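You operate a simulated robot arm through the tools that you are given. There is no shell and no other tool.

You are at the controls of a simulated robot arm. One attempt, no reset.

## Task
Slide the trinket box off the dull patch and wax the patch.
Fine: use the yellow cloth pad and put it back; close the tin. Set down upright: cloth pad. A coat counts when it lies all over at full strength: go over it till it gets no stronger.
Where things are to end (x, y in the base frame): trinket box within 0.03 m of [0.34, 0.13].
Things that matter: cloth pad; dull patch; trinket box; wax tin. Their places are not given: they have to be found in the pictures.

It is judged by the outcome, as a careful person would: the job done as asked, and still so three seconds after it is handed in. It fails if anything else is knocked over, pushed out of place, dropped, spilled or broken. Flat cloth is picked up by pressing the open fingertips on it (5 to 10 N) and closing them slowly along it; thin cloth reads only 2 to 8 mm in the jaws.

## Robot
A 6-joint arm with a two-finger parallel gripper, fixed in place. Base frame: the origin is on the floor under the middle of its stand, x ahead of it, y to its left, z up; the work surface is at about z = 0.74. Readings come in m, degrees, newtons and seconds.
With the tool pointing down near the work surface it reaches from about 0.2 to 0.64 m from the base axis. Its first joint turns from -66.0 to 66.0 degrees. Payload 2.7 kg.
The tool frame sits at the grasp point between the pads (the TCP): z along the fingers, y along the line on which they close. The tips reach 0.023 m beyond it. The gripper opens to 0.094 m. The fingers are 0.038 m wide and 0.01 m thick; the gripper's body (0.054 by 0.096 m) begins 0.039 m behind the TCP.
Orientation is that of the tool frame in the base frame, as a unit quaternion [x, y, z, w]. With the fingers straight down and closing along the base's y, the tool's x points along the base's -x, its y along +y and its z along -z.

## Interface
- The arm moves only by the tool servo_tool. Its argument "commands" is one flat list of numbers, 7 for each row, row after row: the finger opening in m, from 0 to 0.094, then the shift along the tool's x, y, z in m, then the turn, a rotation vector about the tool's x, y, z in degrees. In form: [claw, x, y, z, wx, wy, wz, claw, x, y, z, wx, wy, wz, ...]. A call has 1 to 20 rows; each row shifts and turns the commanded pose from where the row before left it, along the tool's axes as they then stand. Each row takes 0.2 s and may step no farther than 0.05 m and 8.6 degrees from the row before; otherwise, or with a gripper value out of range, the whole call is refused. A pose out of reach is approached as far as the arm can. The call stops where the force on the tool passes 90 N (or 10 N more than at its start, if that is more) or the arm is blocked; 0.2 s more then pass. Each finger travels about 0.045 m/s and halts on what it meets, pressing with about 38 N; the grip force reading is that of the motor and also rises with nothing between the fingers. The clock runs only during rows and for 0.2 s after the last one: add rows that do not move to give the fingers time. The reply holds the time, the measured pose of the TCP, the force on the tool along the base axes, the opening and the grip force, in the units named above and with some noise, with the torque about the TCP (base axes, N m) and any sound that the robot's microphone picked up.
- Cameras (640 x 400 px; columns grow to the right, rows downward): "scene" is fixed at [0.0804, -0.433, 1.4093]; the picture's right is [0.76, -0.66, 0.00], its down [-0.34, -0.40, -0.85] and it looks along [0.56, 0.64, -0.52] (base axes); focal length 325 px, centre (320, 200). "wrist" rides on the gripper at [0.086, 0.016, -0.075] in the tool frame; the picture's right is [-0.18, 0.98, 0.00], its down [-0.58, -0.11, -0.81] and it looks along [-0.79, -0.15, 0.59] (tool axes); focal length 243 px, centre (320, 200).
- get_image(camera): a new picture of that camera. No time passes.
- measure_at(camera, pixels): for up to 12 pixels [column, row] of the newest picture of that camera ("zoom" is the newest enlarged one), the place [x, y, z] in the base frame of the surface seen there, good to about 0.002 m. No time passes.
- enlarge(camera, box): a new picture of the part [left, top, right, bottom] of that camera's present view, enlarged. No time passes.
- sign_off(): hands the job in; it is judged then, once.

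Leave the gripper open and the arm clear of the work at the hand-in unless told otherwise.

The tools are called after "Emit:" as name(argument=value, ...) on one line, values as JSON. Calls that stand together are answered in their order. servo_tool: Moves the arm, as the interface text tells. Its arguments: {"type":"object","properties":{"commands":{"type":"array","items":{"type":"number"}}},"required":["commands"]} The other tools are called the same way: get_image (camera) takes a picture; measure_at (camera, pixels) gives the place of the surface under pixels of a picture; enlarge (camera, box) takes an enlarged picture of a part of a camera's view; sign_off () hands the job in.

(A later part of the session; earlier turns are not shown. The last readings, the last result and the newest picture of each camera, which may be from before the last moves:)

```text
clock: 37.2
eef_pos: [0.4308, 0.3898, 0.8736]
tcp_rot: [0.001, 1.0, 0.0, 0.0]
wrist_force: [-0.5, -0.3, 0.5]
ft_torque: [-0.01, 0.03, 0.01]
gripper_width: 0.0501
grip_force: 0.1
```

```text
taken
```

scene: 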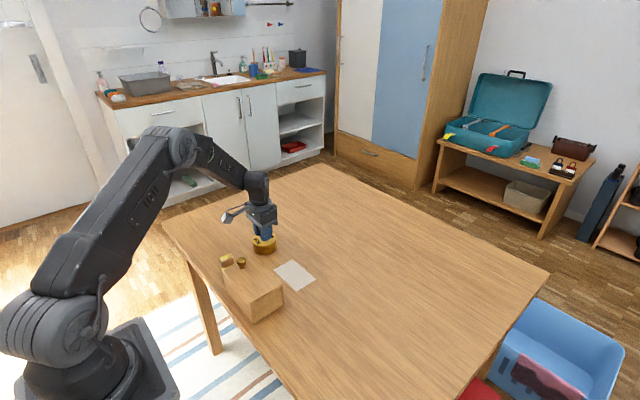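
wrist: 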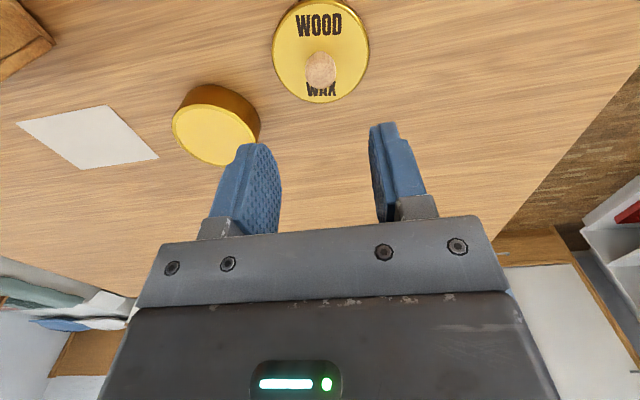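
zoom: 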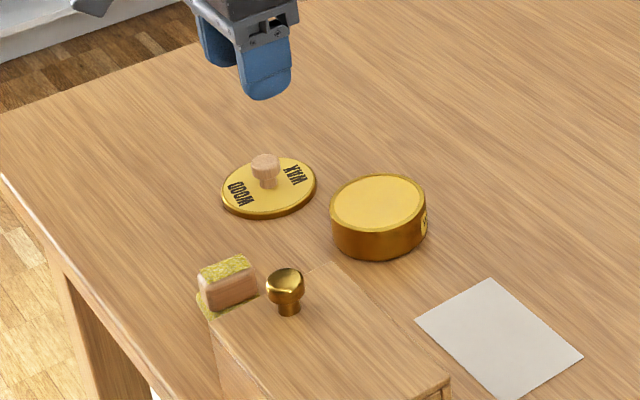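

The lid is stable at (0.431,0.390) and the tin is open. Now I go above the pad (0.341,0.279), turning the tool 4° to match its yaw.

Emit:
servo_tool(commands=[0.05, 0.02245, -0.0277, 0, 0, 0, 0, 0.05, 0.02245, -0.0277, 0, 0, 0, 0, 0.05, 0.02245, -0.0277, 0, 0, 0, 0, 0.05, 0.02245, -0.0277, 0, 0, 0, 0, 0.05, 0, 0, 0.02, 0, 0, 4, 0.05, 0, 0, 0.02, 0, 0, 0, 0.05, 0, 0, 0, 0, 0, 0])

Emit:
get_image(camera="wrist")

Emit:
enlarge(camera="scene", box=[190, 200, 290, 290])

```text
clock: 38.8
eef_pos: [0.3406, 0.2787, 0.8339]
tcp_rot: [0.035, 0.999, 0.0, -0.001]
wrist_force: [-0.2, 0.2, 0.1]
ft_torque: [0.0, 0.01, 0.01]
gripper_width: 0.0502
grip_force: 0.0
```

```text
taken
```

wrist: 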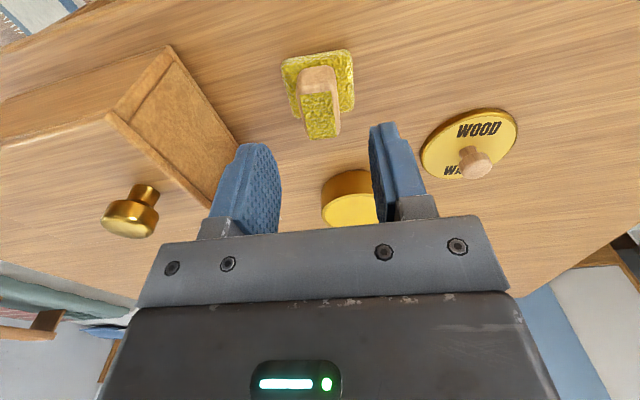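

```text
4.44 times, centred on (240, 245) of scene
```

zoom: 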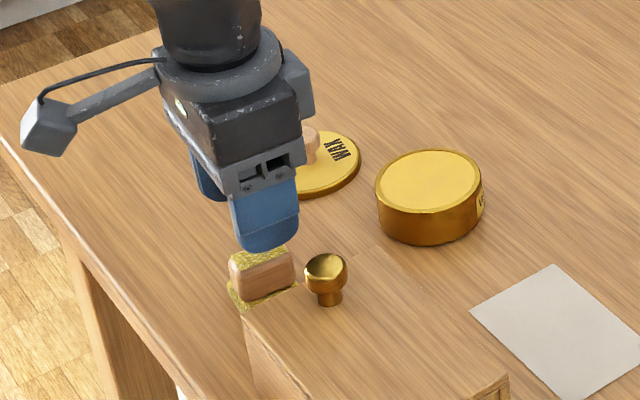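

Aligned in yaw by the look of it. I'll double-check the block's centre with a zoomed measurement.

Emit:
enlarge(camera="wrist", box=[270, 35, 370, 145])

```text
3.64 times, centred on (320, 90) of wrist
```

zoom: 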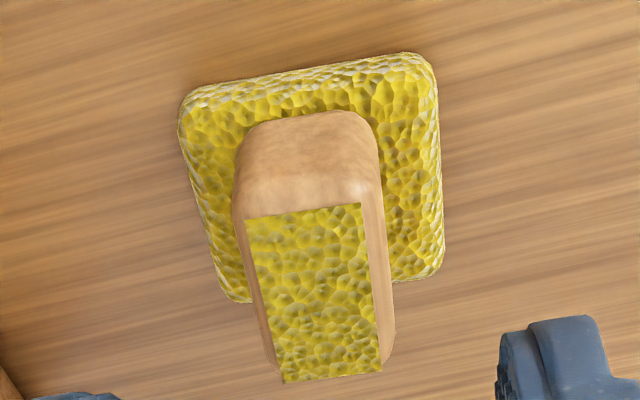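

Emit:
measure_at(camera="zoom", pixels=[[250, 222], [358, 208], [378, 368], [286, 378], [312, 290], [186, 105], [430, 62], [438, 262], [228, 290], [305, 122], [330, 390]])

```text
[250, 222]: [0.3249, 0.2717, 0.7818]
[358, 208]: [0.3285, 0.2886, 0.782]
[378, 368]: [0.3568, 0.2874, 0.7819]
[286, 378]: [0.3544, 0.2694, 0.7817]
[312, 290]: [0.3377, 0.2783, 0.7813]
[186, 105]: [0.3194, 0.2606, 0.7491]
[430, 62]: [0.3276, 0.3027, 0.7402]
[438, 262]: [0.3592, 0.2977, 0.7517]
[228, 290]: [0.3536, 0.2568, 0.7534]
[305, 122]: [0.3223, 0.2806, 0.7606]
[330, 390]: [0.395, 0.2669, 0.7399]
```

Block centre (0.341,0.279) matches TCP (0.3406,0.2787). I'll descend to TCP z≈0.782 (tips just over the cloth base) and close slowly.

Emit:
servo_tool(commands=[0.05, 0, 0, 0.02, 0, 0, 1, 0.05, 0, 0, 0.02, 0, 0, 0, 0.05, 0, 0, 0.0115, 0, 0, 0, 0.05, 0, 0, 0, 0, 0, 0, 0.04, 0, 0, 0, 0, 0, 0, 0.033, 0, 0, 0, 0, 0, 0, 0.027, 0, 0, 0, 0, 0, 0, 0.022, 0, 0, 0, 0, 0, 0, 0.016, 0, 0, 0, 0, 0, 0, 0.012, 0, 0, 0, 0, 0, 0, 0.012, 0, 0, 0, 0, 0, 0])

Emit:
enlarge(camera="scene", box=[200, 220, 280, 280])

Emit:
get_image(camera="wrist")

```text
clock: 41.2
eef_pos: [0.3398, 0.279, 0.7816]
tcp_rot: [0.044, 0.999, 0.001, 0.0]
wrist_force: [0.1, -0.1, 0.5]
ft_torque: [0.02, -0.03, 0.01]
gripper_width: 0.0232
grip_force: 37.7
```

```text
6.67 times, centred on (240, 250) of scene
```

zoom: 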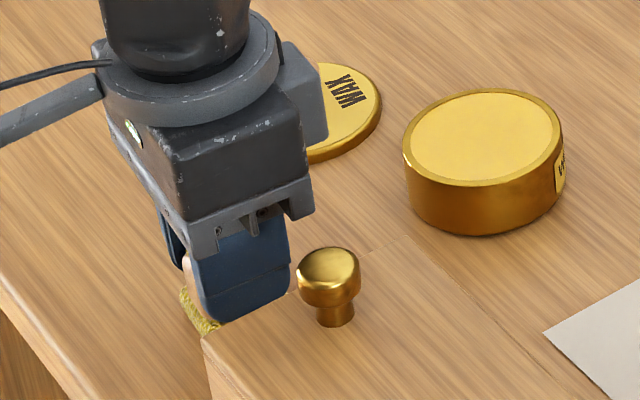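

```text
taken
```

wrist: 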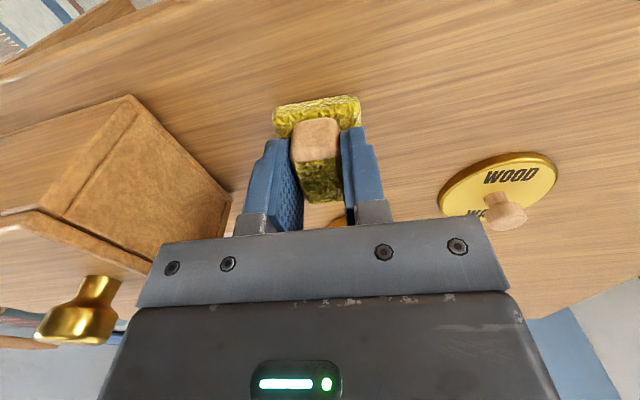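

Firm grip: 23.2 mm, 38 N, at TCP (0.3398,0.279,0.7816) — this is the place to return it. I'll lift it 0.07 m, turn back 5° to square, and move above the tin.

Emit:
servo_tool(commands=[0.012, 0, 0, -0.005, 0, 0, 0, 0.012, 0, 0, -0.015, 0, 0, 0, 0.012, 0, 0, -0.025, 0, 0, 0, 0.012, 0, 0, -0.025, 0, 0, -5, 0.012, -0.0325, 0.0012, 0, 0, 0, 0, 0.012, -0.0325, 0.0013, 0, 0, 0, 0, 0.012, -0.0325, 0.0013, 0, 0, 0, 0, 0.012, -0.0325, 0.0012, 0, 0, 0, 0, 0.012, 0, 0, 0, 0, 0, 0])

Emit:
get_image(camera="wrist")

Emit:
enlarge(camera="scene", box=[200, 180, 320, 280])

```text
clock: 43.2
eef_pos: [0.4703, 0.2844, 0.8526]
tcp_rot: [0.001, 1.0, -0.001, 0.0]
wrist_force: [-1.1, 0.7, -0.9]
ft_torque: [0.02, 0.01, -0.02]
gripper_width: 0.0231
grip_force: 38.0
```

```text
taken
```

wrist: 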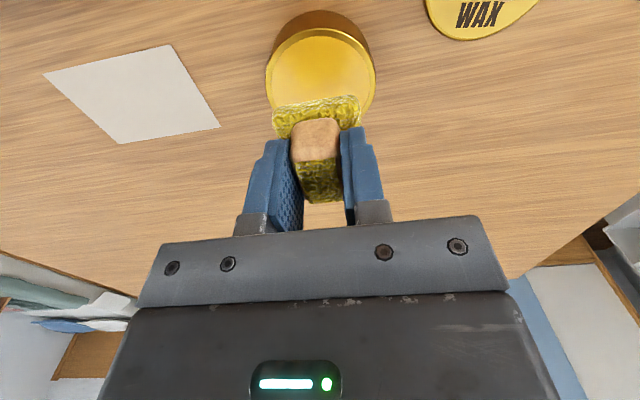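

```text
4.00 times, centred on (260, 230) of scene
```

zoom: 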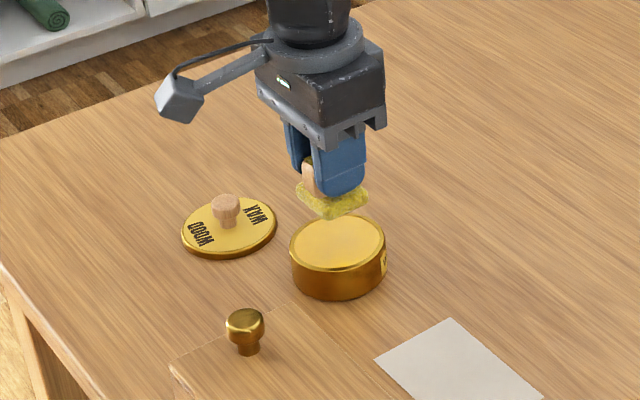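

Pad is centred over the wax. I'll lower 0.037 m then creep until contact.

Emit:
servo_tool(commands=[0.012, 0, 0, 0.018, 0, 0, 0, 0.012, 0, 0, 0.018, 0, 0, 0, 0.012, 0, 0, 0.002, 0, 0, 0, 0.012, 0, 0, 0.001, 0, 0, 0, 0.012, 0, 0, 0, 0, 0, 0])

Emit:
servo_tool(commands=[0.012, 0, 0, 0.001, 0, 0, 0, 0.012, 0, 0, 0, 0, 0, 0])

```text
clock: 44.4
eef_pos: [0.471, 0.2844, 0.8143]
tcp_rot: [0.001, 1.0, -0.001, 0.0]
wrist_force: [-1.9, -0.3, 3.2]
ft_torque: [-0.04, 0.07, -0.01]
gripper_width: 0.0229
grip_force: 38.1
```

```text
clock: 45.0
eef_pos: [0.4704, 0.2839, 0.8142]
tcp_rot: [0.001, 1.0, 0.001, 0.0]
wrist_force: [-5.2, -0.6, 16.4]
ft_torque: [-0.04, 0.31, -0.01]
gripper_width: 0.0227
grip_force: 37.8
```

Contact at TCP z≈0.8145, 16 N now. I'll ease off half a millimetre, hold briefly so the cloth takes up wax, then lift.

Emit:
servo_tool(commands=[0.012, 0, 0, -0.0006, 0, 0, 0, 0.012, 0, 0, 0, 0, 0, 3, 0.012, 0, 0, 0, 0, 0, -3, 0.012, 0, 0, 0, 0, 0, 0])

Emit:
servo_tool(commands=[0.012, 0, 0, -0.005, 0, 0, 0, 0.012, 0, 0, -0.02, 0, 0, 0, 0.012, 0, 0, -0.025, 0, 0, 0, 0.012, 0, 0, 0, 0, 0, 0])

Emit:
enlarge(camera="scene", box=[220, 190, 310, 280])

Emit:
get_image(camera="wrist")

```text
clock: 46.0
eef_pos: [0.4711, 0.2849, 0.8142]
tcp_rot: [0.0, 1.0, 0.0, 0.001]
wrist_force: [2.9, 0.6, 15.4]
ft_torque: [-0.03, -0.03, -0.03]
gripper_width: 0.0231
grip_force: 38.0
```

```text
clock: 47.0
eef_pos: [0.4695, 0.2833, 0.8638]
tcp_rot: [0.001, 1.0, 0.0, 0.0]
wrist_force: [-0.3, 0.1, -0.8]
ft_torque: [-0.01, -0.03, -0.02]
gripper_width: 0.0231
grip_force: 38.2
```

```text
4.44 times, centred on (265, 235) of scene
```

zoom: 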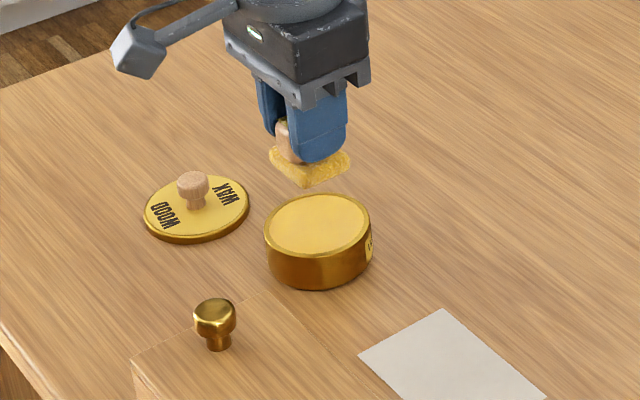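

```text
taken
```

wrist: 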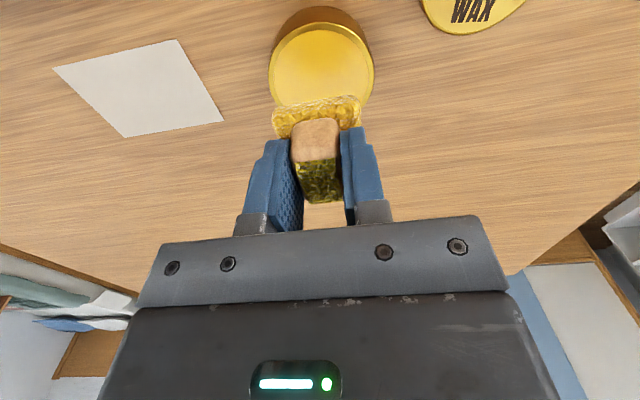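

The cloth base looks waxed now. At the patch's near side the wrist camera would come close to the box's knob, so I'll turn the tool -90° (camera to the -y side) here before wiping; the pad is square so it doesn't matter for it.

Emit:
servo_tool(commands=[0.012, 0, 0, 0, 0, 0, -8.2, 0.012, 0, 0, 0, 0, 0, -8.2, 0.012, 0, 0, 0, 0, 0, -8.2, 0.012, 0, 0, 0, 0, 0, -8.2, 0.012, 0, 0, 0, 0, 0, -8.2, 0.012, 0, 0, 0, 0, 0, -8.2, 0.012, 0, 0, 0, 0, 0, -8.2, 0.012, 0, 0, 0, 0, 0, -8.2, 0.012, 0, 0, 0, 0, 0, -8.2, 0.012, 0, 0, 0, 0, 0, -8.2, 0.012, 0, 0, 0, 0, 0, -8, 0.012, 0, 0, 0, 0, 0, 0])

```text
clock: 49.6
eef_pos: [0.4695, 0.2831, 0.8639]
tcp_rot: [-0.707, 0.708, 0.0, -0.001]
wrist_force: [0.5, 0.6, -0.1]
ft_torque: [0.01, 0.03, -0.01]
gripper_width: 0.0229
grip_force: 38.0
```

Turned cleanly. Now moving above the patch's +y near corner, (0.456,0.166), then lowering to z≈0.788.

Emit:
servo_tool(commands=[0.012, 0.039, 0.0045, 0, 0, 0, 0, 0.012, 0.039, 0.0045, 0, 0, 0, 0, 0.012, 0.039, 0.0045, 0, 0, 0, 0, 0.012, 0, 0, 0.03, 0, 0, 0, 0.012, 0, 0, 0.03, 0, 0, 0, 0.012, 0, 0, 0.015, 0, 0, 0, 0.012, 0, 0, 0, 0, 0, 0])

Emit:
enlarge(camera="scene", box=[220, 210, 340, 310])

Emit:
get_image(camera="wrist")

```text
clock: 51.2
eef_pos: [0.456, 0.1673, 0.7873]
tcp_rot: [-0.706, 0.708, 0.0, 0.0]
wrist_force: [-0.6, -0.8, 0.4]
ft_torque: [0.02, 0.01, -0.01]
gripper_width: 0.023
grip_force: 38.4
```

```text
4.00 times, centred on (280, 260) of scene
```

zoom: 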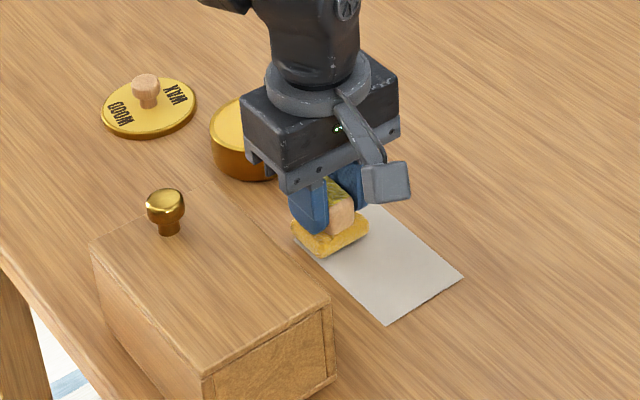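

```text
taken
```

wrist: 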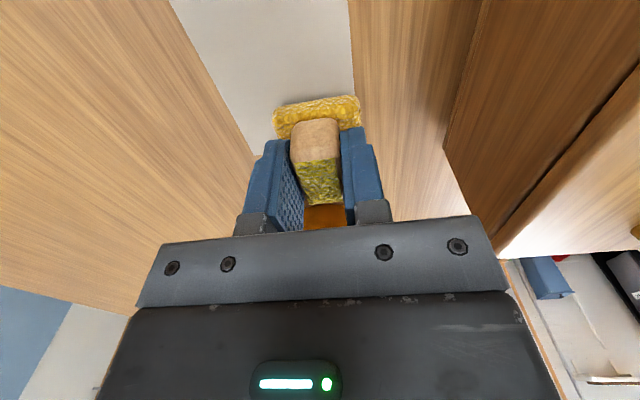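

Pad is just above the patch's corner with a small overlap over the edge. Lowering in small steps to contact.

Emit:
servo_tool(commands=[0.012, 0, 0, 0.003, 0, 0, 0, 0.012, 0, 0, 0.001, 0, 0, 0, 0.012, 0, 0, 0, 0, 0, 0])

Emit:
servo_tool(commands=[0.012, 0, 0, 0.001, 0, 0, 0, 0.012, 0, 0, 0, 0, 0, 0])

```text
clock: 52.0
eef_pos: [0.457, 0.1677, 0.7844]
tcp_rot: [-0.706, 0.708, 0.0, 0.001]
wrist_force: [1.3, -0.2, 0.2]
ft_torque: [-0.01, 0.0, -0.01]
gripper_width: 0.0229
grip_force: 38.1
```

```text
clock: 52.6
eef_pos: [0.4559, 0.1666, 0.7837]
tcp_rot: [0.707, -0.707, 0.0, -0.001]
wrist_force: [0.9, 0.3, -0.8]
ft_torque: [-0.01, -0.02, 0.01]
gripper_width: 0.023
grip_force: 37.8
```

Emit:
servo_tool(commands=[0.012, 0, 0, 0.001, 0, 0, 0, 0.012, 0, 0, 0, 0, 0, 0])

Emit:
servo_tool(commands=[0.012, 0, 0, 0.0007, 0, 0, 0, 0.012, 0, 0, 0, 0, 0, 0])

```text
clock: 53.2
eef_pos: [0.4559, 0.1678, 0.7823]
tcp_rot: [-0.707, 0.707, -0.001, 0.0]
wrist_force: [-0.5, -0.1, 0.6]
ft_torque: [0.0, 0.01, -0.02]
gripper_width: 0.023
grip_force: 38.3
```

```text
clock: 53.8
eef_pos: [0.4558, 0.1667, 0.782]
tcp_rot: [-0.707, 0.708, -0.001, 0.0]
wrist_force: [-2.8, -1.3, 7.5]
ft_torque: [-0.03, 0.12, 0.01]
gripper_width: 0.0228
grip_force: 37.6
```

7.5 N contact. First stroke along -y to y≈0.092, lane x≈0.456.

Emit:
servo_tool(commands=[0.012, 0.0075, 0, 0, 0, 0, 0, 0.012, 0.0075, 0, 0, 0, 0, 0, 0.012, 0.0075, 0, 0, 0, 0, 0, 0.012, 0.0075, 0, 0, 0, 0, 0, 0.012, 0.0075, 0, 0, 0, 0, 0, 0.012, 0.0075, 0, 0, 0, 0, 0, 0.012, 0.0075, 0, 0, 0, 0, 0, 0.012, 0.0075, 0, 0, 0, 0, 0, 0.012, 0.0075, 0, 0, 0, 0, 0, 0.012, 0.0075, 0, 0, 0, 0, 0])

Emit:
enlarge(camera="scene", box=[260, 240, 340, 310])

Emit:
get_image(camera="wrist")

```text
clock: 56.0
eef_pos: [0.4562, 0.0922, 0.7822]
tcp_rot: [-0.706, 0.708, -0.001, 0.0]
wrist_force: [-0.3, 10.3, 20.9]
ft_torque: [0.37, 0.09, -0.08]
gripper_width: 0.0229
grip_force: 37.7
```

```text
5.71 times, centred on (300, 275) of scene
```

zoom: 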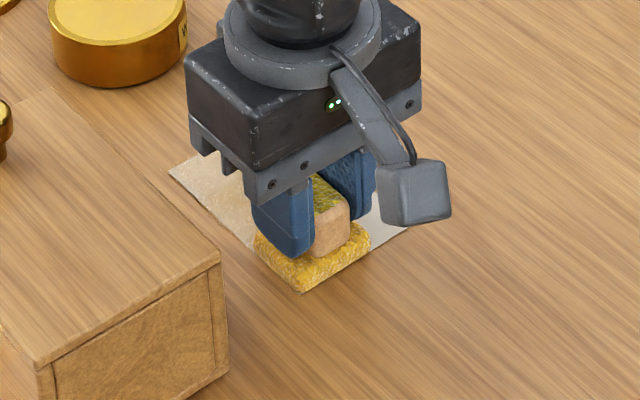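

```text
taken
```

wrist: 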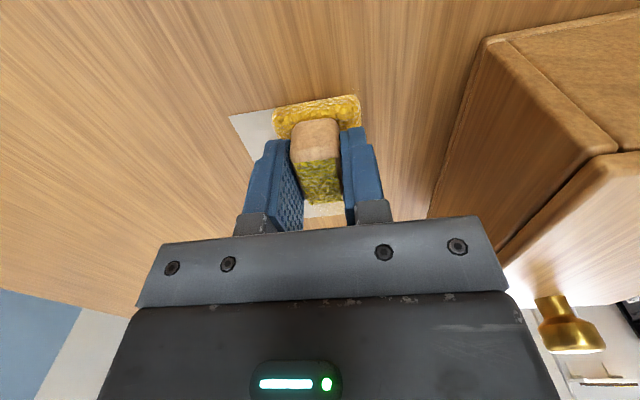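

Wax is going on (the stroked part looks warmer). Force has grown to 21 N, so I'll ease up 0.5 mm, shift to lane x≈0.4715 and stroke back along +y.

Emit:
servo_tool(commands=[0.012, 0, 0, -0.0006, 0, 0, 0, 0.012, 0, -0.0077, 0, 0, 0, 0, 0.012, 0, -0.0077, 0, 0, 0, 0, 0.012, -0.0075, 0, 0, 0, 0, 0, 0.012, -0.0075, 0, 0, 0, 0, 0, 0.012, -0.0075, 0, 0, 0, 0, 0, 0.012, -0.0075, 0, 0, 0, 0, 0, 0.012, -0.0075, 0, 0, 0, 0, 0, 0.012, -0.0075, 0, 0, 0, 0, 0, 0.012, -0.0075, 0, 0, 0, 0, 0, 0.012, -0.0075, 0, 0, 0, 0, 0, 0.012, -0.0075, 0, 0, 0, 0, 0, 0.012, -0.0075, 0, 0, 0, 0, 0])

Emit:
enlarge(camera="scene", box=[260, 240, 340, 310])

```text
clock: 58.8
eef_pos: [0.472, 0.1671, 0.7815]
tcp_rot: [-0.707, 0.707, 0.0, -0.001]
wrist_force: [0.4, -1.5, 2.1]
ft_torque: [-0.05, -0.04, 0.01]
gripper_width: 0.023
grip_force: 37.5
```

```text
5.71 times, centred on (300, 275) of scene
```

zoom: 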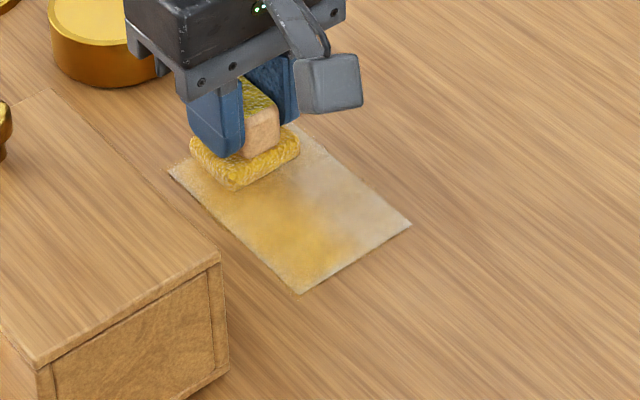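

The coat builds up in gold tint, stronger where pressed harder; force here is now just 2 N. I'll press 0.8 mm more, shift to lane x≈0.488 and stroke along -y while rising slightly to keep the force even.

Emit:
servo_tool(commands=[0.012, 0, -0.008, 0, 0, 0, 0, 0.012, 0, -0.008, 0.0008, 0, 0, 0, 0.012, 0.0075, 0, -5e-05, 0, 0, 0, 0.012, 0.0075, 0, -5e-05, 0, 0, 0, 0.012, 0.0075, 0, -5e-05, 0, 0, 0, 0.012, 0.0075, 0, -5e-05, 0, 0, 0, 0.012, 0.0075, 0, -5e-05, 0, 0, 0, 0.012, 0.0075, 0, -5e-05, 0, 0, 0, 0.012, 0.0075, 0, -5e-05, 0, 0, 0, 0.012, 0.0075, 0, -5e-05, 0, 0, 0, 0.012, 0.0075, 0, -5e-05, 0, 0, 0, 0.012, 0.0075, 0, -5e-05, 0, 0, 0])

Emit:
enlarge(camera="scene", box=[260, 240, 340, 310])

```text
clock: 61.4
eef_pos: [0.4884, 0.0923, 0.7822]
tcp_rot: [-0.707, 0.708, 0.0, 0.0]
wrist_force: [0.0, 0.8, 2.2]
ft_torque: [0.07, 0.0, 0.02]
gripper_width: 0.0231
grip_force: 37.9
```

```text
5.71 times, centred on (300, 275) of scene
```

zoom: 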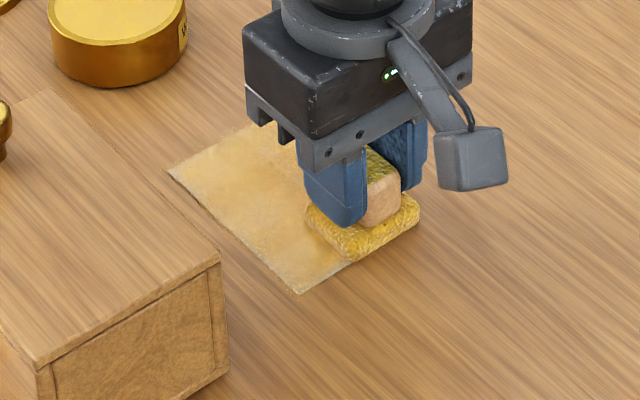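

Light force (2 N) here. I'll press 0.6 mm more and stroke back along +y in this lane.

Emit:
servo_tool(commands=[0.012, 0, 0, 0.0006, 0, 0, 0, 0.012, 0, 0, 0, 0, 0, 0])

Emit:
servo_tool(commands=[0.012, -0.0075, 0, 0, 0, 0, 0, 0.012, -0.0075, 0, 0, 0, 0, 0, 0.012, -0.0075, 0, 0, 0, 0, 0, 0.012, -0.0075, 0, 0, 0, 0, 0, 0.012, -0.0075, 0, 0, 0, 0, 0, 0.012, -0.0075, 0, 0, 0, 0, 0, 0.012, -0.0075, 0, 0, 0, 0, 0, 0.012, -0.0075, 0, 0, 0, 0, 0, 0.012, -0.0075, 0, 0, 0, 0, 0, 0.012, -0.0075, 0, 0, 0, 0, 0])

Emit:
enlarge(camera="scene", box=[260, 240, 340, 310])

```text
clock: 62.0
eef_pos: [0.4871, 0.0909, 0.7819]
tcp_rot: [-0.706, 0.708, 0.0, 0.0]
wrist_force: [-0.3, -3.7, 6.3]
ft_torque: [-0.09, -0.01, 0.0]
gripper_width: 0.0232
grip_force: 38.5
```

```text
clock: 64.2
eef_pos: [0.4884, 0.1675, 0.7816]
tcp_rot: [-0.706, 0.708, 0.0, 0.0]
wrist_force: [-0.1, -4.4, 8.3]
ft_torque: [-0.15, 0.0, 0.0]
gripper_width: 0.023
grip_force: 37.6
```

```text
5.71 times, centred on (300, 275) of scene
```

zoom: 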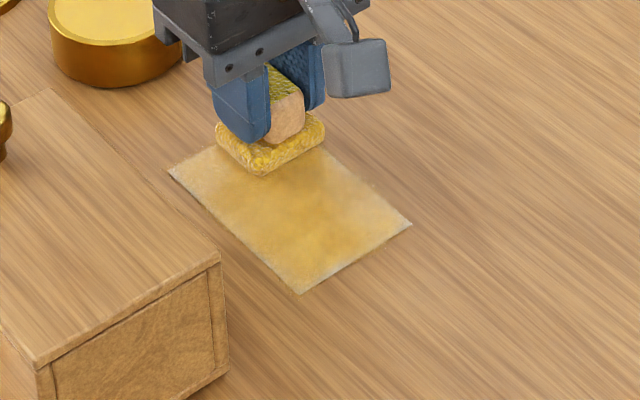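

Coverage is growing; edges and corners are paler because the cloth's rim is rounded. I'll widen the strokes (x 0.449–0.494, y 0.083–0.176), two lanes per call.

Emit:
servo_tool(commands=[0.012, -0.0085, -0.006, 0, 0, 0, 0, 0.012, 0.0103, 0, 0, 0, 0, 0, 0.012, 0.0103, 0, 0, 0, 0, 0, 0.012, 0.0103, 0, 0, 0, 0, 0, 0.012, 0.0103, 0, 0, 0, 0, 0, 0.012, 0.0103, 0, 0, 0, 0, 0, 0.012, 0.0103, 0, 0, 0, 0, 0, 0.012, 0.0103, 0, 0, 0, 0, 0, 0.012, 0.0103, 0, 0, 0, 0, 0, 0.012, 0.0103, 0, 0, 0, 0, 0])

Emit:
servo_tool(commands=[0.012, 0, 0.012, 0, 0, 0, 0, 0.012, -0.0103, 0, 0, 0, 0, 0, 0.012, -0.0103, 0, 0, 0, 0, 0, 0.012, -0.0103, 0, 0, 0, 0, 0, 0.012, -0.0103, 0, 0, 0, 0, 0, 0.012, -0.0103, 0, 0, 0, 0, 0, 0.012, -0.0103, 0, 0, 0, 0, 0, 0.012, -0.0103, 0, 0, 0, 0, 0, 0.012, -0.0103, 0, 0, 0, 0, 0, 0.012, -0.0103, 0, 0, 0, 0, 0])

Emit:
enlarge(camera="scene", box=[260, 240, 340, 310])

```text
clock: 66.4
eef_pos: [0.4935, 0.0829, 0.7824]
tcp_rot: [-0.707, 0.708, 0.0, 0.0]
wrist_force: [-0.4, 0.6, 1.3]
ft_torque: [0.03, 0.04, 0.03]
gripper_width: 0.023
grip_force: 38.0
```

```text
clock: 68.6
eef_pos: [0.4827, 0.1744, 0.782]
tcp_rot: [-0.707, 0.708, 0.001, 0.0]
wrist_force: [0.1, -1.4, 2.9]
ft_torque: [-0.06, -0.01, -0.01]
gripper_width: 0.0229
grip_force: 38.2
```

```text
5.71 times, centred on (300, 275) of scene
```

zoom: 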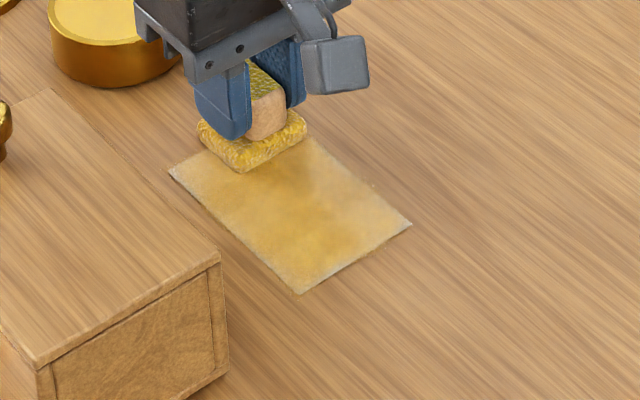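

Getting more even. Force is light, so I'll add 0.5 mm press and go over lanes x≈0.470 and 0.458.

Emit:
servo_tool(commands=[0.012, 0, 0.012, 0.0005, 0, 0, 0, 0.012, 0.0103, 0, 0, 0, 0, 0, 0.012, 0.0103, 0, 0, 0, 0, 0, 0.012, 0.0103, 0, 0, 0, 0, 0, 0.012, 0.0103, 0, 0, 0, 0, 0, 0.012, 0.0103, 0, 0, 0, 0, 0, 0.012, 0.0103, 0, 0, 0, 0, 0, 0.012, 0.0103, 0, 0, 0, 0, 0, 0.012, 0.0103, 0, 0, 0, 0, 0, 0.012, 0.0103, 0, 0, 0, 0, 0])

Emit:
servo_tool(commands=[0.012, 0, 0.012, 0, 0, 0, 0, 0.012, -0.0103, 0, 0, 0, 0, 0, 0.012, -0.0103, 0, 0, 0, 0, 0, 0.012, -0.0103, 0, 0, 0, 0, 0, 0.012, -0.0103, 0, 0, 0, 0, 0, 0.012, -0.0103, 0, 0, 0, 0, 0, 0.012, -0.0103, 0, 0, 0, 0, 0, 0.012, -0.0103, 0, 0, 0, 0, 0, 0.012, -0.0103, 0, 0, 0, 0, 0, 0.012, -0.0103, 0, 0, 0, 0, 0])

Emit:
servo_tool(commands=[0.012, 0, 0.009, 0, 0, 0, 0, 0.012, 0.0103, 0, 0, 0, 0, 0, 0.012, 0.0103, 0, 0, 0, 0, 0, 0.012, 0.0103, 0, 0, 0, 0, 0, 0.012, 0.0103, 0, 0, 0, 0, 0, 0.012, 0.0103, 0, 0, 0, 0, 0, 0.012, 0.0103, 0, 0, 0, 0, 0, 0.012, 0.0103, 0, 0, 0, 0, 0, 0.012, 0.0103, 0, 0, 0, 0, 0, 0.012, 0.0103, 0, 0, 0, 0, 0])

Emit:
enlarge(camera="scene", box=[260, 240, 340, 310])

```text
clock: 70.8
eef_pos: [0.4696, 0.0826, 0.7808]
tcp_rot: [-0.707, 0.708, -0.001, 0.001]
wrist_force: [0.0, 5.4, 10.8]
ft_torque: [0.2, 0.03, -0.02]
gripper_width: 0.0231
grip_force: 38.1
```

```text
clock: 73.0
eef_pos: [0.4586, 0.1755, 0.7816]
tcp_rot: [-0.707, 0.707, -0.001, 0.0]
wrist_force: [0.1, -5.5, 11.0]
ft_torque: [-0.18, -0.02, 0.03]
gripper_width: 0.0229
grip_force: 38.1
```

```text
clock: 75.2
eef_pos: [0.4493, 0.0843, 0.7817]
tcp_rot: [-0.707, 0.707, 0.0, 0.0]
wrist_force: [-0.4, 8.0, 15.9]
ft_torque: [0.34, 0.1, -0.05]
gripper_width: 0.0231
grip_force: 37.9
```

```text
5.71 times, centred on (300, 275) of scene
```

zoom: 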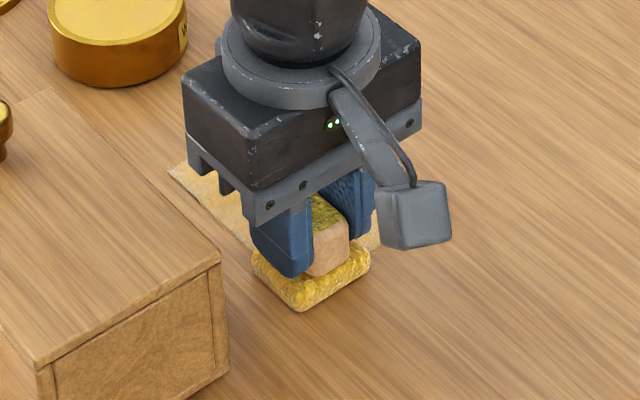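

Good even pressure now (11–16 N). I'll run a perimeter loop: along +x at y≈0.084, along +y at x≈0.494, along -x at y≈0.176, then lift to look.

Emit:
servo_tool(commands=[0.012, 0, -0.009, 0, 0, 0, 0, 0.012, 0, -0.009, 0, 0, 0, 0, 0.012, 0, -0.009, 0, 0, 0, 0, 0.012, 0, -0.009, 0, 0, 0, 0, 0.012, 0, -0.009, 0, 0, 0, 0, 0.012, -0.0103, 0, 0, 0, 0, 0, 0.012, -0.0103, 0, 0, 0, 0, 0, 0.012, -0.0103, 0, 0, 0, 0, 0, 0.012, -0.0103, 0, 0, 0, 0, 0, 0.012, -0.0103, 0, 0, 0, 0, 0, 0.012, -0.0103, 0, 0, 0, 0, 0, 0.012, -0.0103, 0, 0, 0, 0, 0, 0.012, -0.0103, 0, 0, 0, 0, 0, 0.012, -0.0103, 0, 0, 0, 0, 0])

Emit:
servo_tool(commands=[0.012, 0, 0.009, 0, 0, 0, 0, 0.012, 0, 0.009, 0, 0, 0, 0, 0.012, 0, 0.009, 0, 0, 0, 0, 0.012, 0, 0.009, 0, 0, 0, 0, 0.012, 0, 0.009, 0, 0, 0, 0, 0.012, 0, 0, -0.005, 0, 0, 0, 0.012, 0, 0, -0.03, 0, 0, 0, 0.012, -0.03, 0, -0.04, 0, 0, 0, 0.012, -0.04, -0.008, 0, 0, 0, 0, 0.012, -0.037, -0.013, 0, 0, 0, 0, 0.012, 0, 0, 0, 0, 0, 0])

Emit:
enlarge(camera="scene", box=[260, 240, 340, 310])

```text
clock: 78.2
eef_pos: [0.4928, 0.1751, 0.7809]
tcp_rot: [-0.707, 0.708, 0.0, 0.0]
wrist_force: [0.0, -2.3, 3.2]
ft_torque: [-0.09, -0.06, -0.04]
gripper_width: 0.0232
grip_force: 38.1
```

```text
clock: 80.6
eef_pos: [0.4699, 0.2825, 0.8557]
tcp_rot: [-0.707, 0.708, 0.0, 0.0]
wrist_force: [0.4, -0.3, -0.7]
ft_torque: [0.01, -0.02, 0.04]
gripper_width: 0.0228
grip_force: 38.5
```

```text
5.71 times, centred on (300, 275) of scene
```

zoom: 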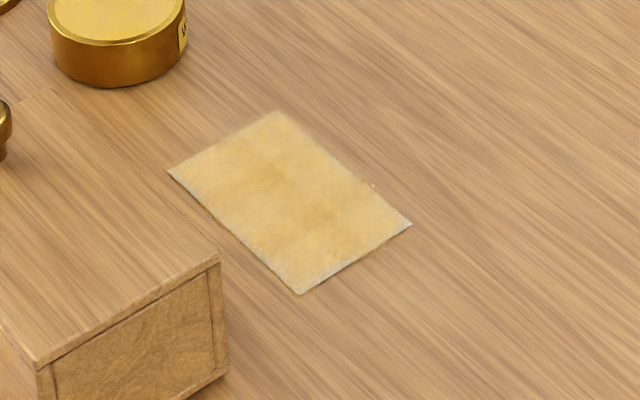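

I'm back over the tin. I'll look closer at the patch to judge the coat.

Emit:
enlarge(camera="scene", box=[276, 250, 316, 282])

Emit:
get_image(camera="wrist")

```text
12.50 times, centred on (296, 266) of scene
```

zoom: 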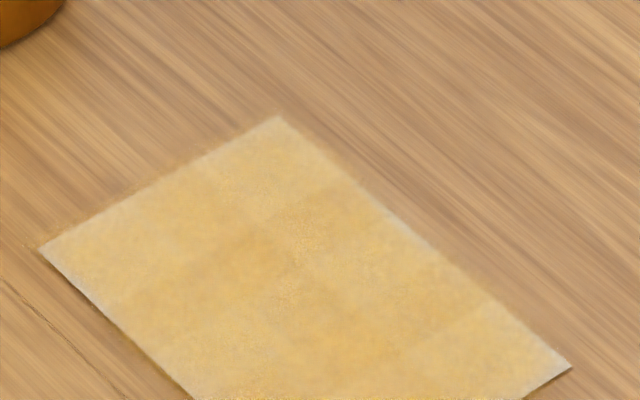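

```text
taken
```

wrist: 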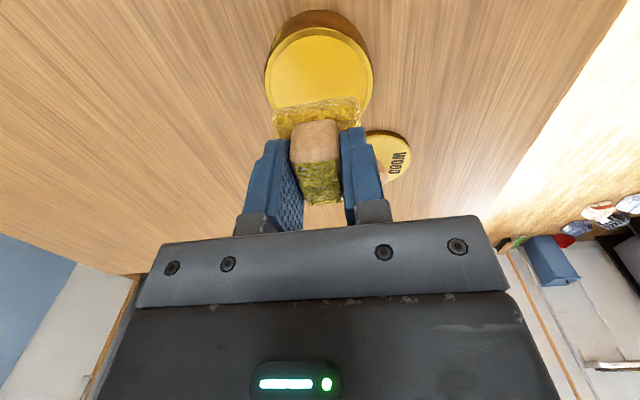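

The coat is not yet at full, even strength and the pad looks dry again. I'll reload: lower the pad to the wax (contact near TCP z 0.8145).

Emit:
servo_tool(commands=[0.012, 0, 0.0, 0.02, 0, 0, 0, 0.012, 0, 0, 0.019, 0, 0, 0, 0.012, 0, 0, 0.001, 0, 0, 0, 0.012, 0, 0, 0.001, 0, 0, 0, 0.012, 0, 0, 0, 0, 0, 0])

Emit:
servo_tool(commands=[0.012, 0, 0, 0.0008, 0, 0, 0, 0.012, 0, 0, 0, 0, 0, 0, 0.012, 0, 0, 0, 0, 0, 0])

```text
clock: 81.8
eef_pos: [0.4703, 0.2815, 0.8152]
tcp_rot: [-0.707, 0.708, 0.0, 0.001]
wrist_force: [0.8, -0.2, 0.4]
ft_torque: [0.01, 0.04, 0.02]
gripper_width: 0.0228
grip_force: 38.4
```

```text
clock: 82.6
eef_pos: [0.4699, 0.2831, 0.8141]
tcp_rot: [-0.706, 0.708, 0.001, 0.0]
wrist_force: [-0.2, -0.7, 0.3]
ft_torque: [0.01, 0.04, 0.0]
gripper_width: 0.023
grip_force: 38.0
```

Emit:
servo_tool(commands=[0.012, 0, 0, 0.0008, 0, 0, 0, 0.012, 0, 0, 0, 0, 0, 0])

Emit:
servo_tool(commands=[0.012, 0, 0, 0.0004, 0, 0, 0, 0.012, 0, 0, 0, 0, 0, 0, 0.012, 0, 0, 0, 0, 0, 0])

```text
clock: 83.2
eef_pos: [0.4693, 0.2819, 0.8136]
tcp_rot: [-0.706, 0.708, -0.001, 0.0]
wrist_force: [0.1, -1.1, -0.7]
ft_torque: [0.0, 0.0, -0.05]
gripper_width: 0.0231
grip_force: 37.8
```

```text
clock: 84.0
eef_pos: [0.47, 0.2832, 0.8127]
tcp_rot: [-0.706, 0.708, 0.0, -0.001]
wrist_force: [-0.7, -0.3, 1.5]
ft_torque: [-0.04, 0.02, -0.01]
gripper_width: 0.0233
grip_force: 37.7
```

Contact is starting (1.5 N at 0.8127). Pressing slightly more.

Emit:
servo_tool(commands=[0.012, 0, 0, 0.0008, 0, 0, 0, 0.012, 0, 0, 0, 0, 0, 0, 0.012, 0, 0, 0, 0, 0, 0])

```text
clock: 84.8
eef_pos: [0.4704, 0.2834, 0.8143]
tcp_rot: [-0.707, 0.708, 0.0, 0.002]
wrist_force: [-3.0, -1.7, 8.4]
ft_torque: [-0.05, 0.1, 0.01]
gripper_width: 0.0231
grip_force: 38.2
```

8 N on the wax — loaded. Now lift, go back to the patch's near +y corner (0.449,0.176) and lower to just above contact.

Emit:
servo_tool(commands=[0.012, 0, 0, -0.005, 0, 0, 0, 0.012, 0, 0, -0.03, 0, 0, 0, 0.012, 0.036, 0.007, 0, 0, 0, 0, 0.012, 0.036, 0.007, 0, 0, 0, 0, 0.012, 0.035, 0.007, 0, 0, 0, 0, 0.012, 0, 0, 0.03, 0, 0, 0, 0.012, 0, 0, 0.03, 0, 0, 0, 0.012, 0, 0, 0.006, 0, 0, 0, 0.012, 0, 0, 0, 0, 0, 0])

Emit:
servo_tool(commands=[0.012, 0, 0, 0.001, 0, 0, 0, 0.012, 0, 0, 0, 0, 0, 0])

```text
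clock: 86.8
eef_pos: [0.4486, 0.176, 0.7801]
tcp_rot: [-0.706, 0.708, 0.0, 0.0]
wrist_force: [-1.6, -0.8, 3.5]
ft_torque: [-0.05, 0.08, 0.01]
gripper_width: 0.0229
grip_force: 38.1
```

```text
clock: 87.4
eef_pos: [0.4488, 0.1757, 0.781]
tcp_rot: [-0.706, 0.708, -0.001, 0.001]
wrist_force: [-8.4, -2.3, 18.1]
ft_torque: [-0.08, 0.26, -0.01]
gripper_width: 0.023
grip_force: 38.3
```

18 N contact; easing 0.3 mm and doing lane x≈0.449 along -y.

Emit:
servo_tool(commands=[0.012, 0, 0, -0.0003, 0, 0, 0, 0.012, 0.0107, 0, 0, 0, 0, 0, 0.012, 0.0107, 0, 0, 0, 0, 0, 0.012, 0.0107, 0, 0, 0, 0, 0, 0.012, 0.0107, 0, 0, 0, 0, 0, 0.012, 0.0107, 0, 0, 0, 0, 0, 0.012, 0.0107, 0, 0, 0, 0, 0, 0.012, 0.0107, 0, 0, 0, 0, 0, 0.012, 0.0107, 0, 0, 0, 0, 0, 0.012, 0.0107, 0, 0, 0, 0, 0])

Emit:
servo_tool(commands=[0.012, 0, -0.011, 0, 0, 0, 0, 0.012, -0.0107, 0, 0, 0, 0, 0, 0.012, -0.0107, 0, 0, 0, 0, 0, 0.012, -0.0107, 0, 0, 0, 0, 0, 0.012, -0.0107, 0, 0, 0, 0, 0, 0.012, -0.0107, 0, 0, 0, 0, 0, 0.012, -0.0107, 0, 0, 0, 0, 0, 0.012, -0.0107, 0, 0, 0, 0, 0, 0.012, -0.0107, 0, 0, 0, 0, 0, 0.012, -0.0107, 0, 0, 0, 0, 0])

Emit:
servo_tool(commands=[0.012, 0, -0.011, 0, 0, 0, 0, 0.012, 0.0107, 0, 0, 0, 0, 0, 0.012, 0.0107, 0, 0, 0, 0, 0, 0.012, 0.0107, 0, 0, 0, 0, 0, 0.012, 0.0107, 0, 0, 0, 0, 0, 0.012, 0.0107, 0, 0, 0, 0, 0, 0.012, 0.0107, 0, 0, 0, 0, 0, 0.012, 0.0107, 0, 0, 0, 0, 0, 0.012, 0.0107, 0, 0, 0, 0, 0, 0.012, 0.0107, 0, 0, 0, 0, 0])

Emit:
enlarge(camera="scene", box=[260, 240, 340, 310])

```text
clock: 89.6
eef_pos: [0.4499, 0.0791, 0.7812]
tcp_rot: [-0.707, 0.708, -0.001, 0.001]
wrist_force: [-0.1, 9.3, 17.7]
ft_torque: [0.28, 0.02, -0.02]
gripper_width: 0.0231
grip_force: 37.7
```

```text
clock: 91.8
eef_pos: [0.4588, 0.1746, 0.7812]
tcp_rot: [-0.706, 0.708, 0.001, -0.001]
wrist_force: [0.4, -4.8, 8.2]
ft_torque: [-0.15, -0.03, 0.03]
gripper_width: 0.023
grip_force: 37.9
```

```text
clock: 94.0
eef_pos: [0.4705, 0.0791, 0.7803]
tcp_rot: [-0.707, 0.708, -0.001, 0.0]
wrist_force: [-0.7, 4.9, 9.7]
ft_torque: [0.17, 0.01, -0.04]
gripper_width: 0.0231
grip_force: 37.9
```

```text
5.71 times, centred on (300, 275) of scene
```

zoom: 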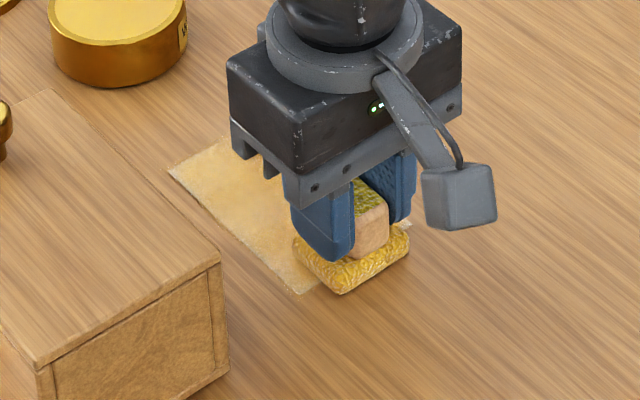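

Force 8–18 N, fine. Continuing with lanes x≈0.483 and 0.494, adding a touch of pressure for the far lanes.

Emit:
servo_tool(commands=[0.012, 0, -0.011, 0.0003, 0, 0, 0, 0.012, -0.0107, 0, 0, 0, 0, 0, 0.012, -0.0107, 0, 0, 0, 0, 0, 0.012, -0.0107, 0, 0, 0, 0, 0, 0.012, -0.0107, 0, 0, 0, 0, 0, 0.012, -0.0107, 0, 0, 0, 0, 0, 0.012, -0.0107, 0, 0, 0, 0, 0, 0.012, -0.0107, 0, 0, 0, 0, 0, 0.012, -0.0107, 0, 0, 0, 0, 0, 0.012, -0.0107, 0, 0, 0, 0, 0])

Emit:
servo_tool(commands=[0.012, 0, -0.012, 0.0002, 0, 0, 0, 0.012, 0.0107, 0, 0, 0, 0, 0, 0.012, 0.0107, 0, 0, 0, 0, 0, 0.012, 0.0107, 0, 0, 0, 0, 0, 0.012, 0.0107, 0, 0, 0, 0, 0, 0.012, 0.0107, 0, 0, 0, 0, 0, 0.012, 0.0107, 0, 0, 0, 0, 0, 0.012, 0.0107, 0, 0, 0, 0, 0, 0.012, 0.0107, 0, 0, 0, 0, 0, 0.012, 0.0107, 0, 0, 0, 0, 0])

Emit:
servo_tool(commands=[0.012, 0, 0.009, 0, 0, 0, 0, 0.012, 0, 0.009, 0, 0, 0, 0, 0.012, 0, 0.009, 0, 0, 0, 0, 0.012, 0, 0.009, 0, 0, 0, 0, 0.012, 0, 0.009, 0, 0, 0, 0])

```text
clock: 96.2
eef_pos: [0.4827, 0.1761, 0.7804]
tcp_rot: [-0.706, 0.708, 0.001, 0.0]
wrist_force: [-0.3, -6.5, 13.4]
ft_torque: [-0.23, 0.02, 0.01]
gripper_width: 0.023
grip_force: 38.4
```

```text
clock: 98.4
eef_pos: [0.4935, 0.0795, 0.7812]
tcp_rot: [-0.706, 0.708, 0.0, 0.0]
wrist_force: [-1.0, 7.3, 14.1]
ft_torque: [0.29, 0.02, -0.01]
gripper_width: 0.0229
grip_force: 37.9
```

```text
clock: 99.6
eef_pos: [0.4496, 0.0791, 0.7807]
tcp_rot: [-0.706, 0.708, 0.0, 0.001]
wrist_force: [5.5, -0.6, 11.0]
ft_torque: [-0.05, -0.12, 0.02]
gripper_width: 0.0228
grip_force: 37.8
```

Now back along +y at x≈0.449, then along +x at y≈0.176, then lift clear to look.

Emit:
servo_tool(commands=[0.012, -0.0107, 0, 0, 0, 0, 0, 0.012, -0.0107, 0, 0, 0, 0, 0, 0.012, -0.0107, 0, 0, 0, 0, 0, 0.012, -0.0107, 0, 0, 0, 0, 0, 0.012, -0.0107, 0, 0, 0, 0, 0, 0.012, -0.0107, 0, 0, 0, 0, 0, 0.012, -0.0107, 0, 0, 0, 0, 0, 0.012, -0.0107, 0, 0, 0, 0, 0, 0.012, -0.0107, 0, 0, 0, 0, 0, 0.012, 0, -0.009, 0, 0, 0, 0, 0.012, 0, -0.009, 0, 0, 0, 0, 0.012, 0, -0.009, 0, 0, 0, 0, 0.012, 0, -0.009, 0, 0, 0, 0, 0.012, 0, -0.009, 0, 0, 0, 0])

Emit:
servo_tool(commands=[0.012, 0, 0, -0.005, 0, 0, 0, 0.012, 0, 0, -0.03, 0, 0, 0, 0.012, -0.03, 0.008, -0.04, 0, 0, 0, 0.012, -0.04, 0.008, 0, 0, 0, 0, 0.012, -0.037, 0.008, 0, 0, 0, 0, 0.012, 0, 0, 0, 0, 0, 0])

Emit:
enlarge(camera="scene", box=[270, 248, 326, 296])

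Emit:
get_image(camera="wrist")

```text
clock: 102.6
eef_pos: [0.4931, 0.1758, 0.7804]
tcp_rot: [-0.706, 0.708, -0.001, -0.001]
wrist_force: [-3.1, 0.5, 7.7]
ft_torque: [0.08, 0.1, 0.05]
gripper_width: 0.023
grip_force: 38.0
```

```text
refused: row 3 steps farther than a row can; nothing moved
```

```text
8.33 times, centred on (298, 272) of scene
```

zoom: 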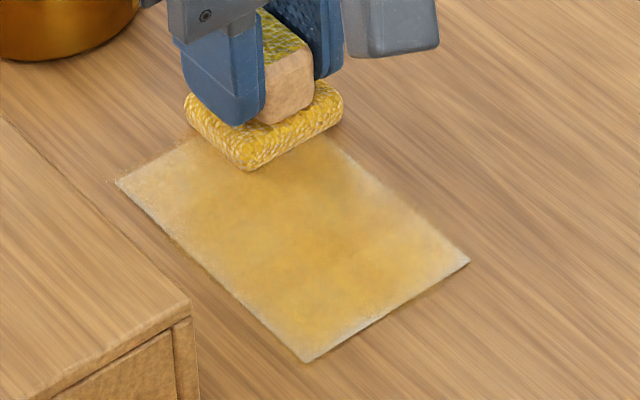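

```text
taken
```

wrist: 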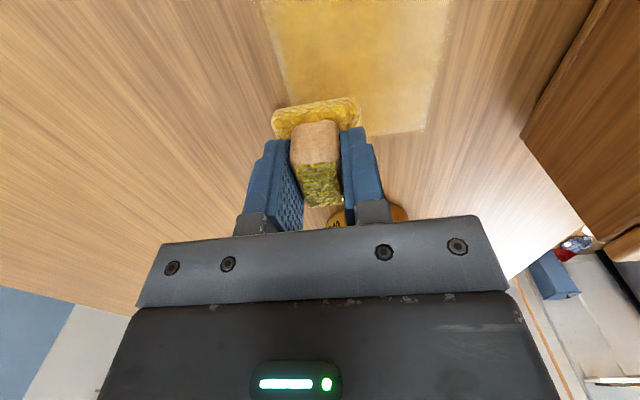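

The lift call was refused because one row was too long; nothing moved. The interior is getting deep gold, edges still paler. I'll lift in shorter rows, go back to the tin and reload.

Emit:
servo_tool(commands=[0.012, 0, 0, -0.005, 0, 0, 0, 0.012, 0, 0, -0.03, 0, 0, 0, 0.012, 0, 0, -0.03, 0, 0, 0, 0.012, -0.036, 0.008, 0, 0, 0, 0, 0.012, -0.036, 0.008, 0, 0, 0, 0, 0.012, -0.036, 0.0075, 0, 0, 0, 0, 0.012, 0, 0, 0.015, 0, 0, 0, 0.012, 0, 0, 0.015, 0, 0, 0, 0.012, 0, 0, 0, 0, 0, 0])

Emit:
enlarge(camera="scene", box=[270, 248, 326, 296])

```text
clock: 104.6
eef_pos: [0.4708, 0.283, 0.8148]
tcp_rot: [-0.707, 0.708, 0.0, 0.0]
wrist_force: [0.6, 0.0, -0.9]
ft_torque: [0.05, 0.01, 0.0]
gripper_width: 0.023
grip_force: 37.8
```

```text
8.33 times, centred on (298, 272) of scene
```

zoom: 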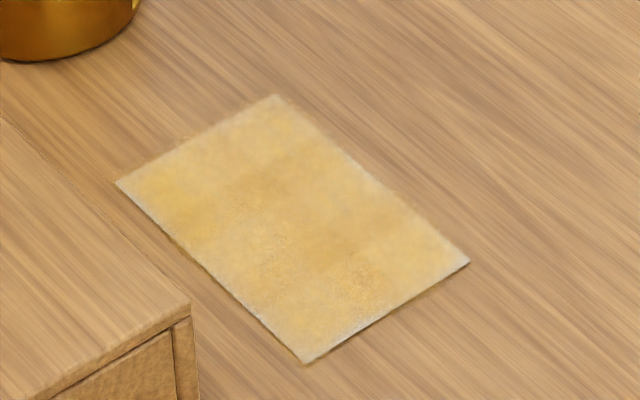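

Now press the wax again: small steps to contact.

Emit:
servo_tool(commands=[0.012, 0, 0, 0.0015, 0, 0, 0, 0.012, 0, 0, 0, 0, 0, 0])

Emit:
servo_tool(commands=[0.012, 0, 0, 0.0008, 0, 0, 0, 0.012, 0, 0, 0, 0, 0, 0])

```text
clock: 105.2
eef_pos: [0.4706, 0.2836, 0.8138]
tcp_rot: [-0.706, 0.708, 0.0, 0.0]
wrist_force: [-1.1, -0.5, 0.4]
ft_torque: [0.0, -0.02, 0.0]
gripper_width: 0.023
grip_force: 38.4
```

```text
clock: 105.8
eef_pos: [0.4718, 0.2841, 0.8143]
tcp_rot: [-0.707, 0.707, 0.0, -0.001]
wrist_force: [-0.2, 0.3, 0.0]
ft_torque: [-0.02, 0.0, 0.04]
gripper_width: 0.0232
grip_force: 38.5
```

Emit:
servo_tool(commands=[0.012, 0, 0, 0.0008, 0, 0, 0, 0.012, 0, 0, 0, 0, 0, 0])

Emit:
servo_tool(commands=[0.012, 0, 0, 0.0008, 0, 0, 0, 0.012, 0, 0, 0, 0, 0, 0])

```text
clock: 106.4
eef_pos: [0.4713, 0.2836, 0.8115]
tcp_rot: [-0.706, 0.708, 0.0, 0.0]
wrist_force: [-0.5, 0.5, 1.1]
ft_torque: [-0.01, -0.02, -0.01]
gripper_width: 0.0227
grip_force: 37.9
```

```text
clock: 107.0
eef_pos: [0.4708, 0.2833, 0.8118]
tcp_rot: [-0.706, 0.708, 0.001, 0.001]
wrist_force: [0.0, -1.4, 9.1]
ft_torque: [-0.07, 0.1, 0.01]
gripper_width: 0.0231
grip_force: 37.8
```

9 N on the wax. Lift and go to (0.444,0.180) to work the edges with more overhang.

Emit:
servo_tool(commands=[0.012, 0, 0, 0, 0, 0, 0, 0.012, 0, 0, -0.005, 0, 0, 0, 0.012, 0, 0, -0.03, 0, 0, 0, 0.012, 0.0345, 0.009, 0, 0, 0, 0, 0.012, 0.0345, 0.009, 0, 0, 0, 0, 0.012, 0.0345, 0.009, 0, 0, 0, 0, 0.012, 0, 0, 0.03, 0, 0, 0, 0.012, 0, 0, 0.03, 0, 0, 0, 0.012, 0, 0, 0.006, 0, 0, 0, 0.012, 0, 0, 0, 0, 0, 0])

Emit:
servo_tool(commands=[0.012, 0, 0, 0.0007, 0, 0, 0, 0.012, 0, 0, 0, 0, 0, 0])

```text
clock: 109.2
eef_pos: [0.4444, 0.1799, 0.7805]
tcp_rot: [-0.707, 0.708, 0.0, 0.0]
wrist_force: [-2.5, -0.6, 6.0]
ft_torque: [0.0, 0.08, 0.01]
gripper_width: 0.0228
grip_force: 38.0
```

```text
clock: 109.8
eef_pos: [0.4431, 0.1811, 0.7798]
tcp_rot: [-0.707, 0.707, -0.001, 0.001]
wrist_force: [-6.4, -2.3, 16.8]
ft_torque: [-0.03, 0.15, 0.02]
gripper_width: 0.0231
grip_force: 37.8
```

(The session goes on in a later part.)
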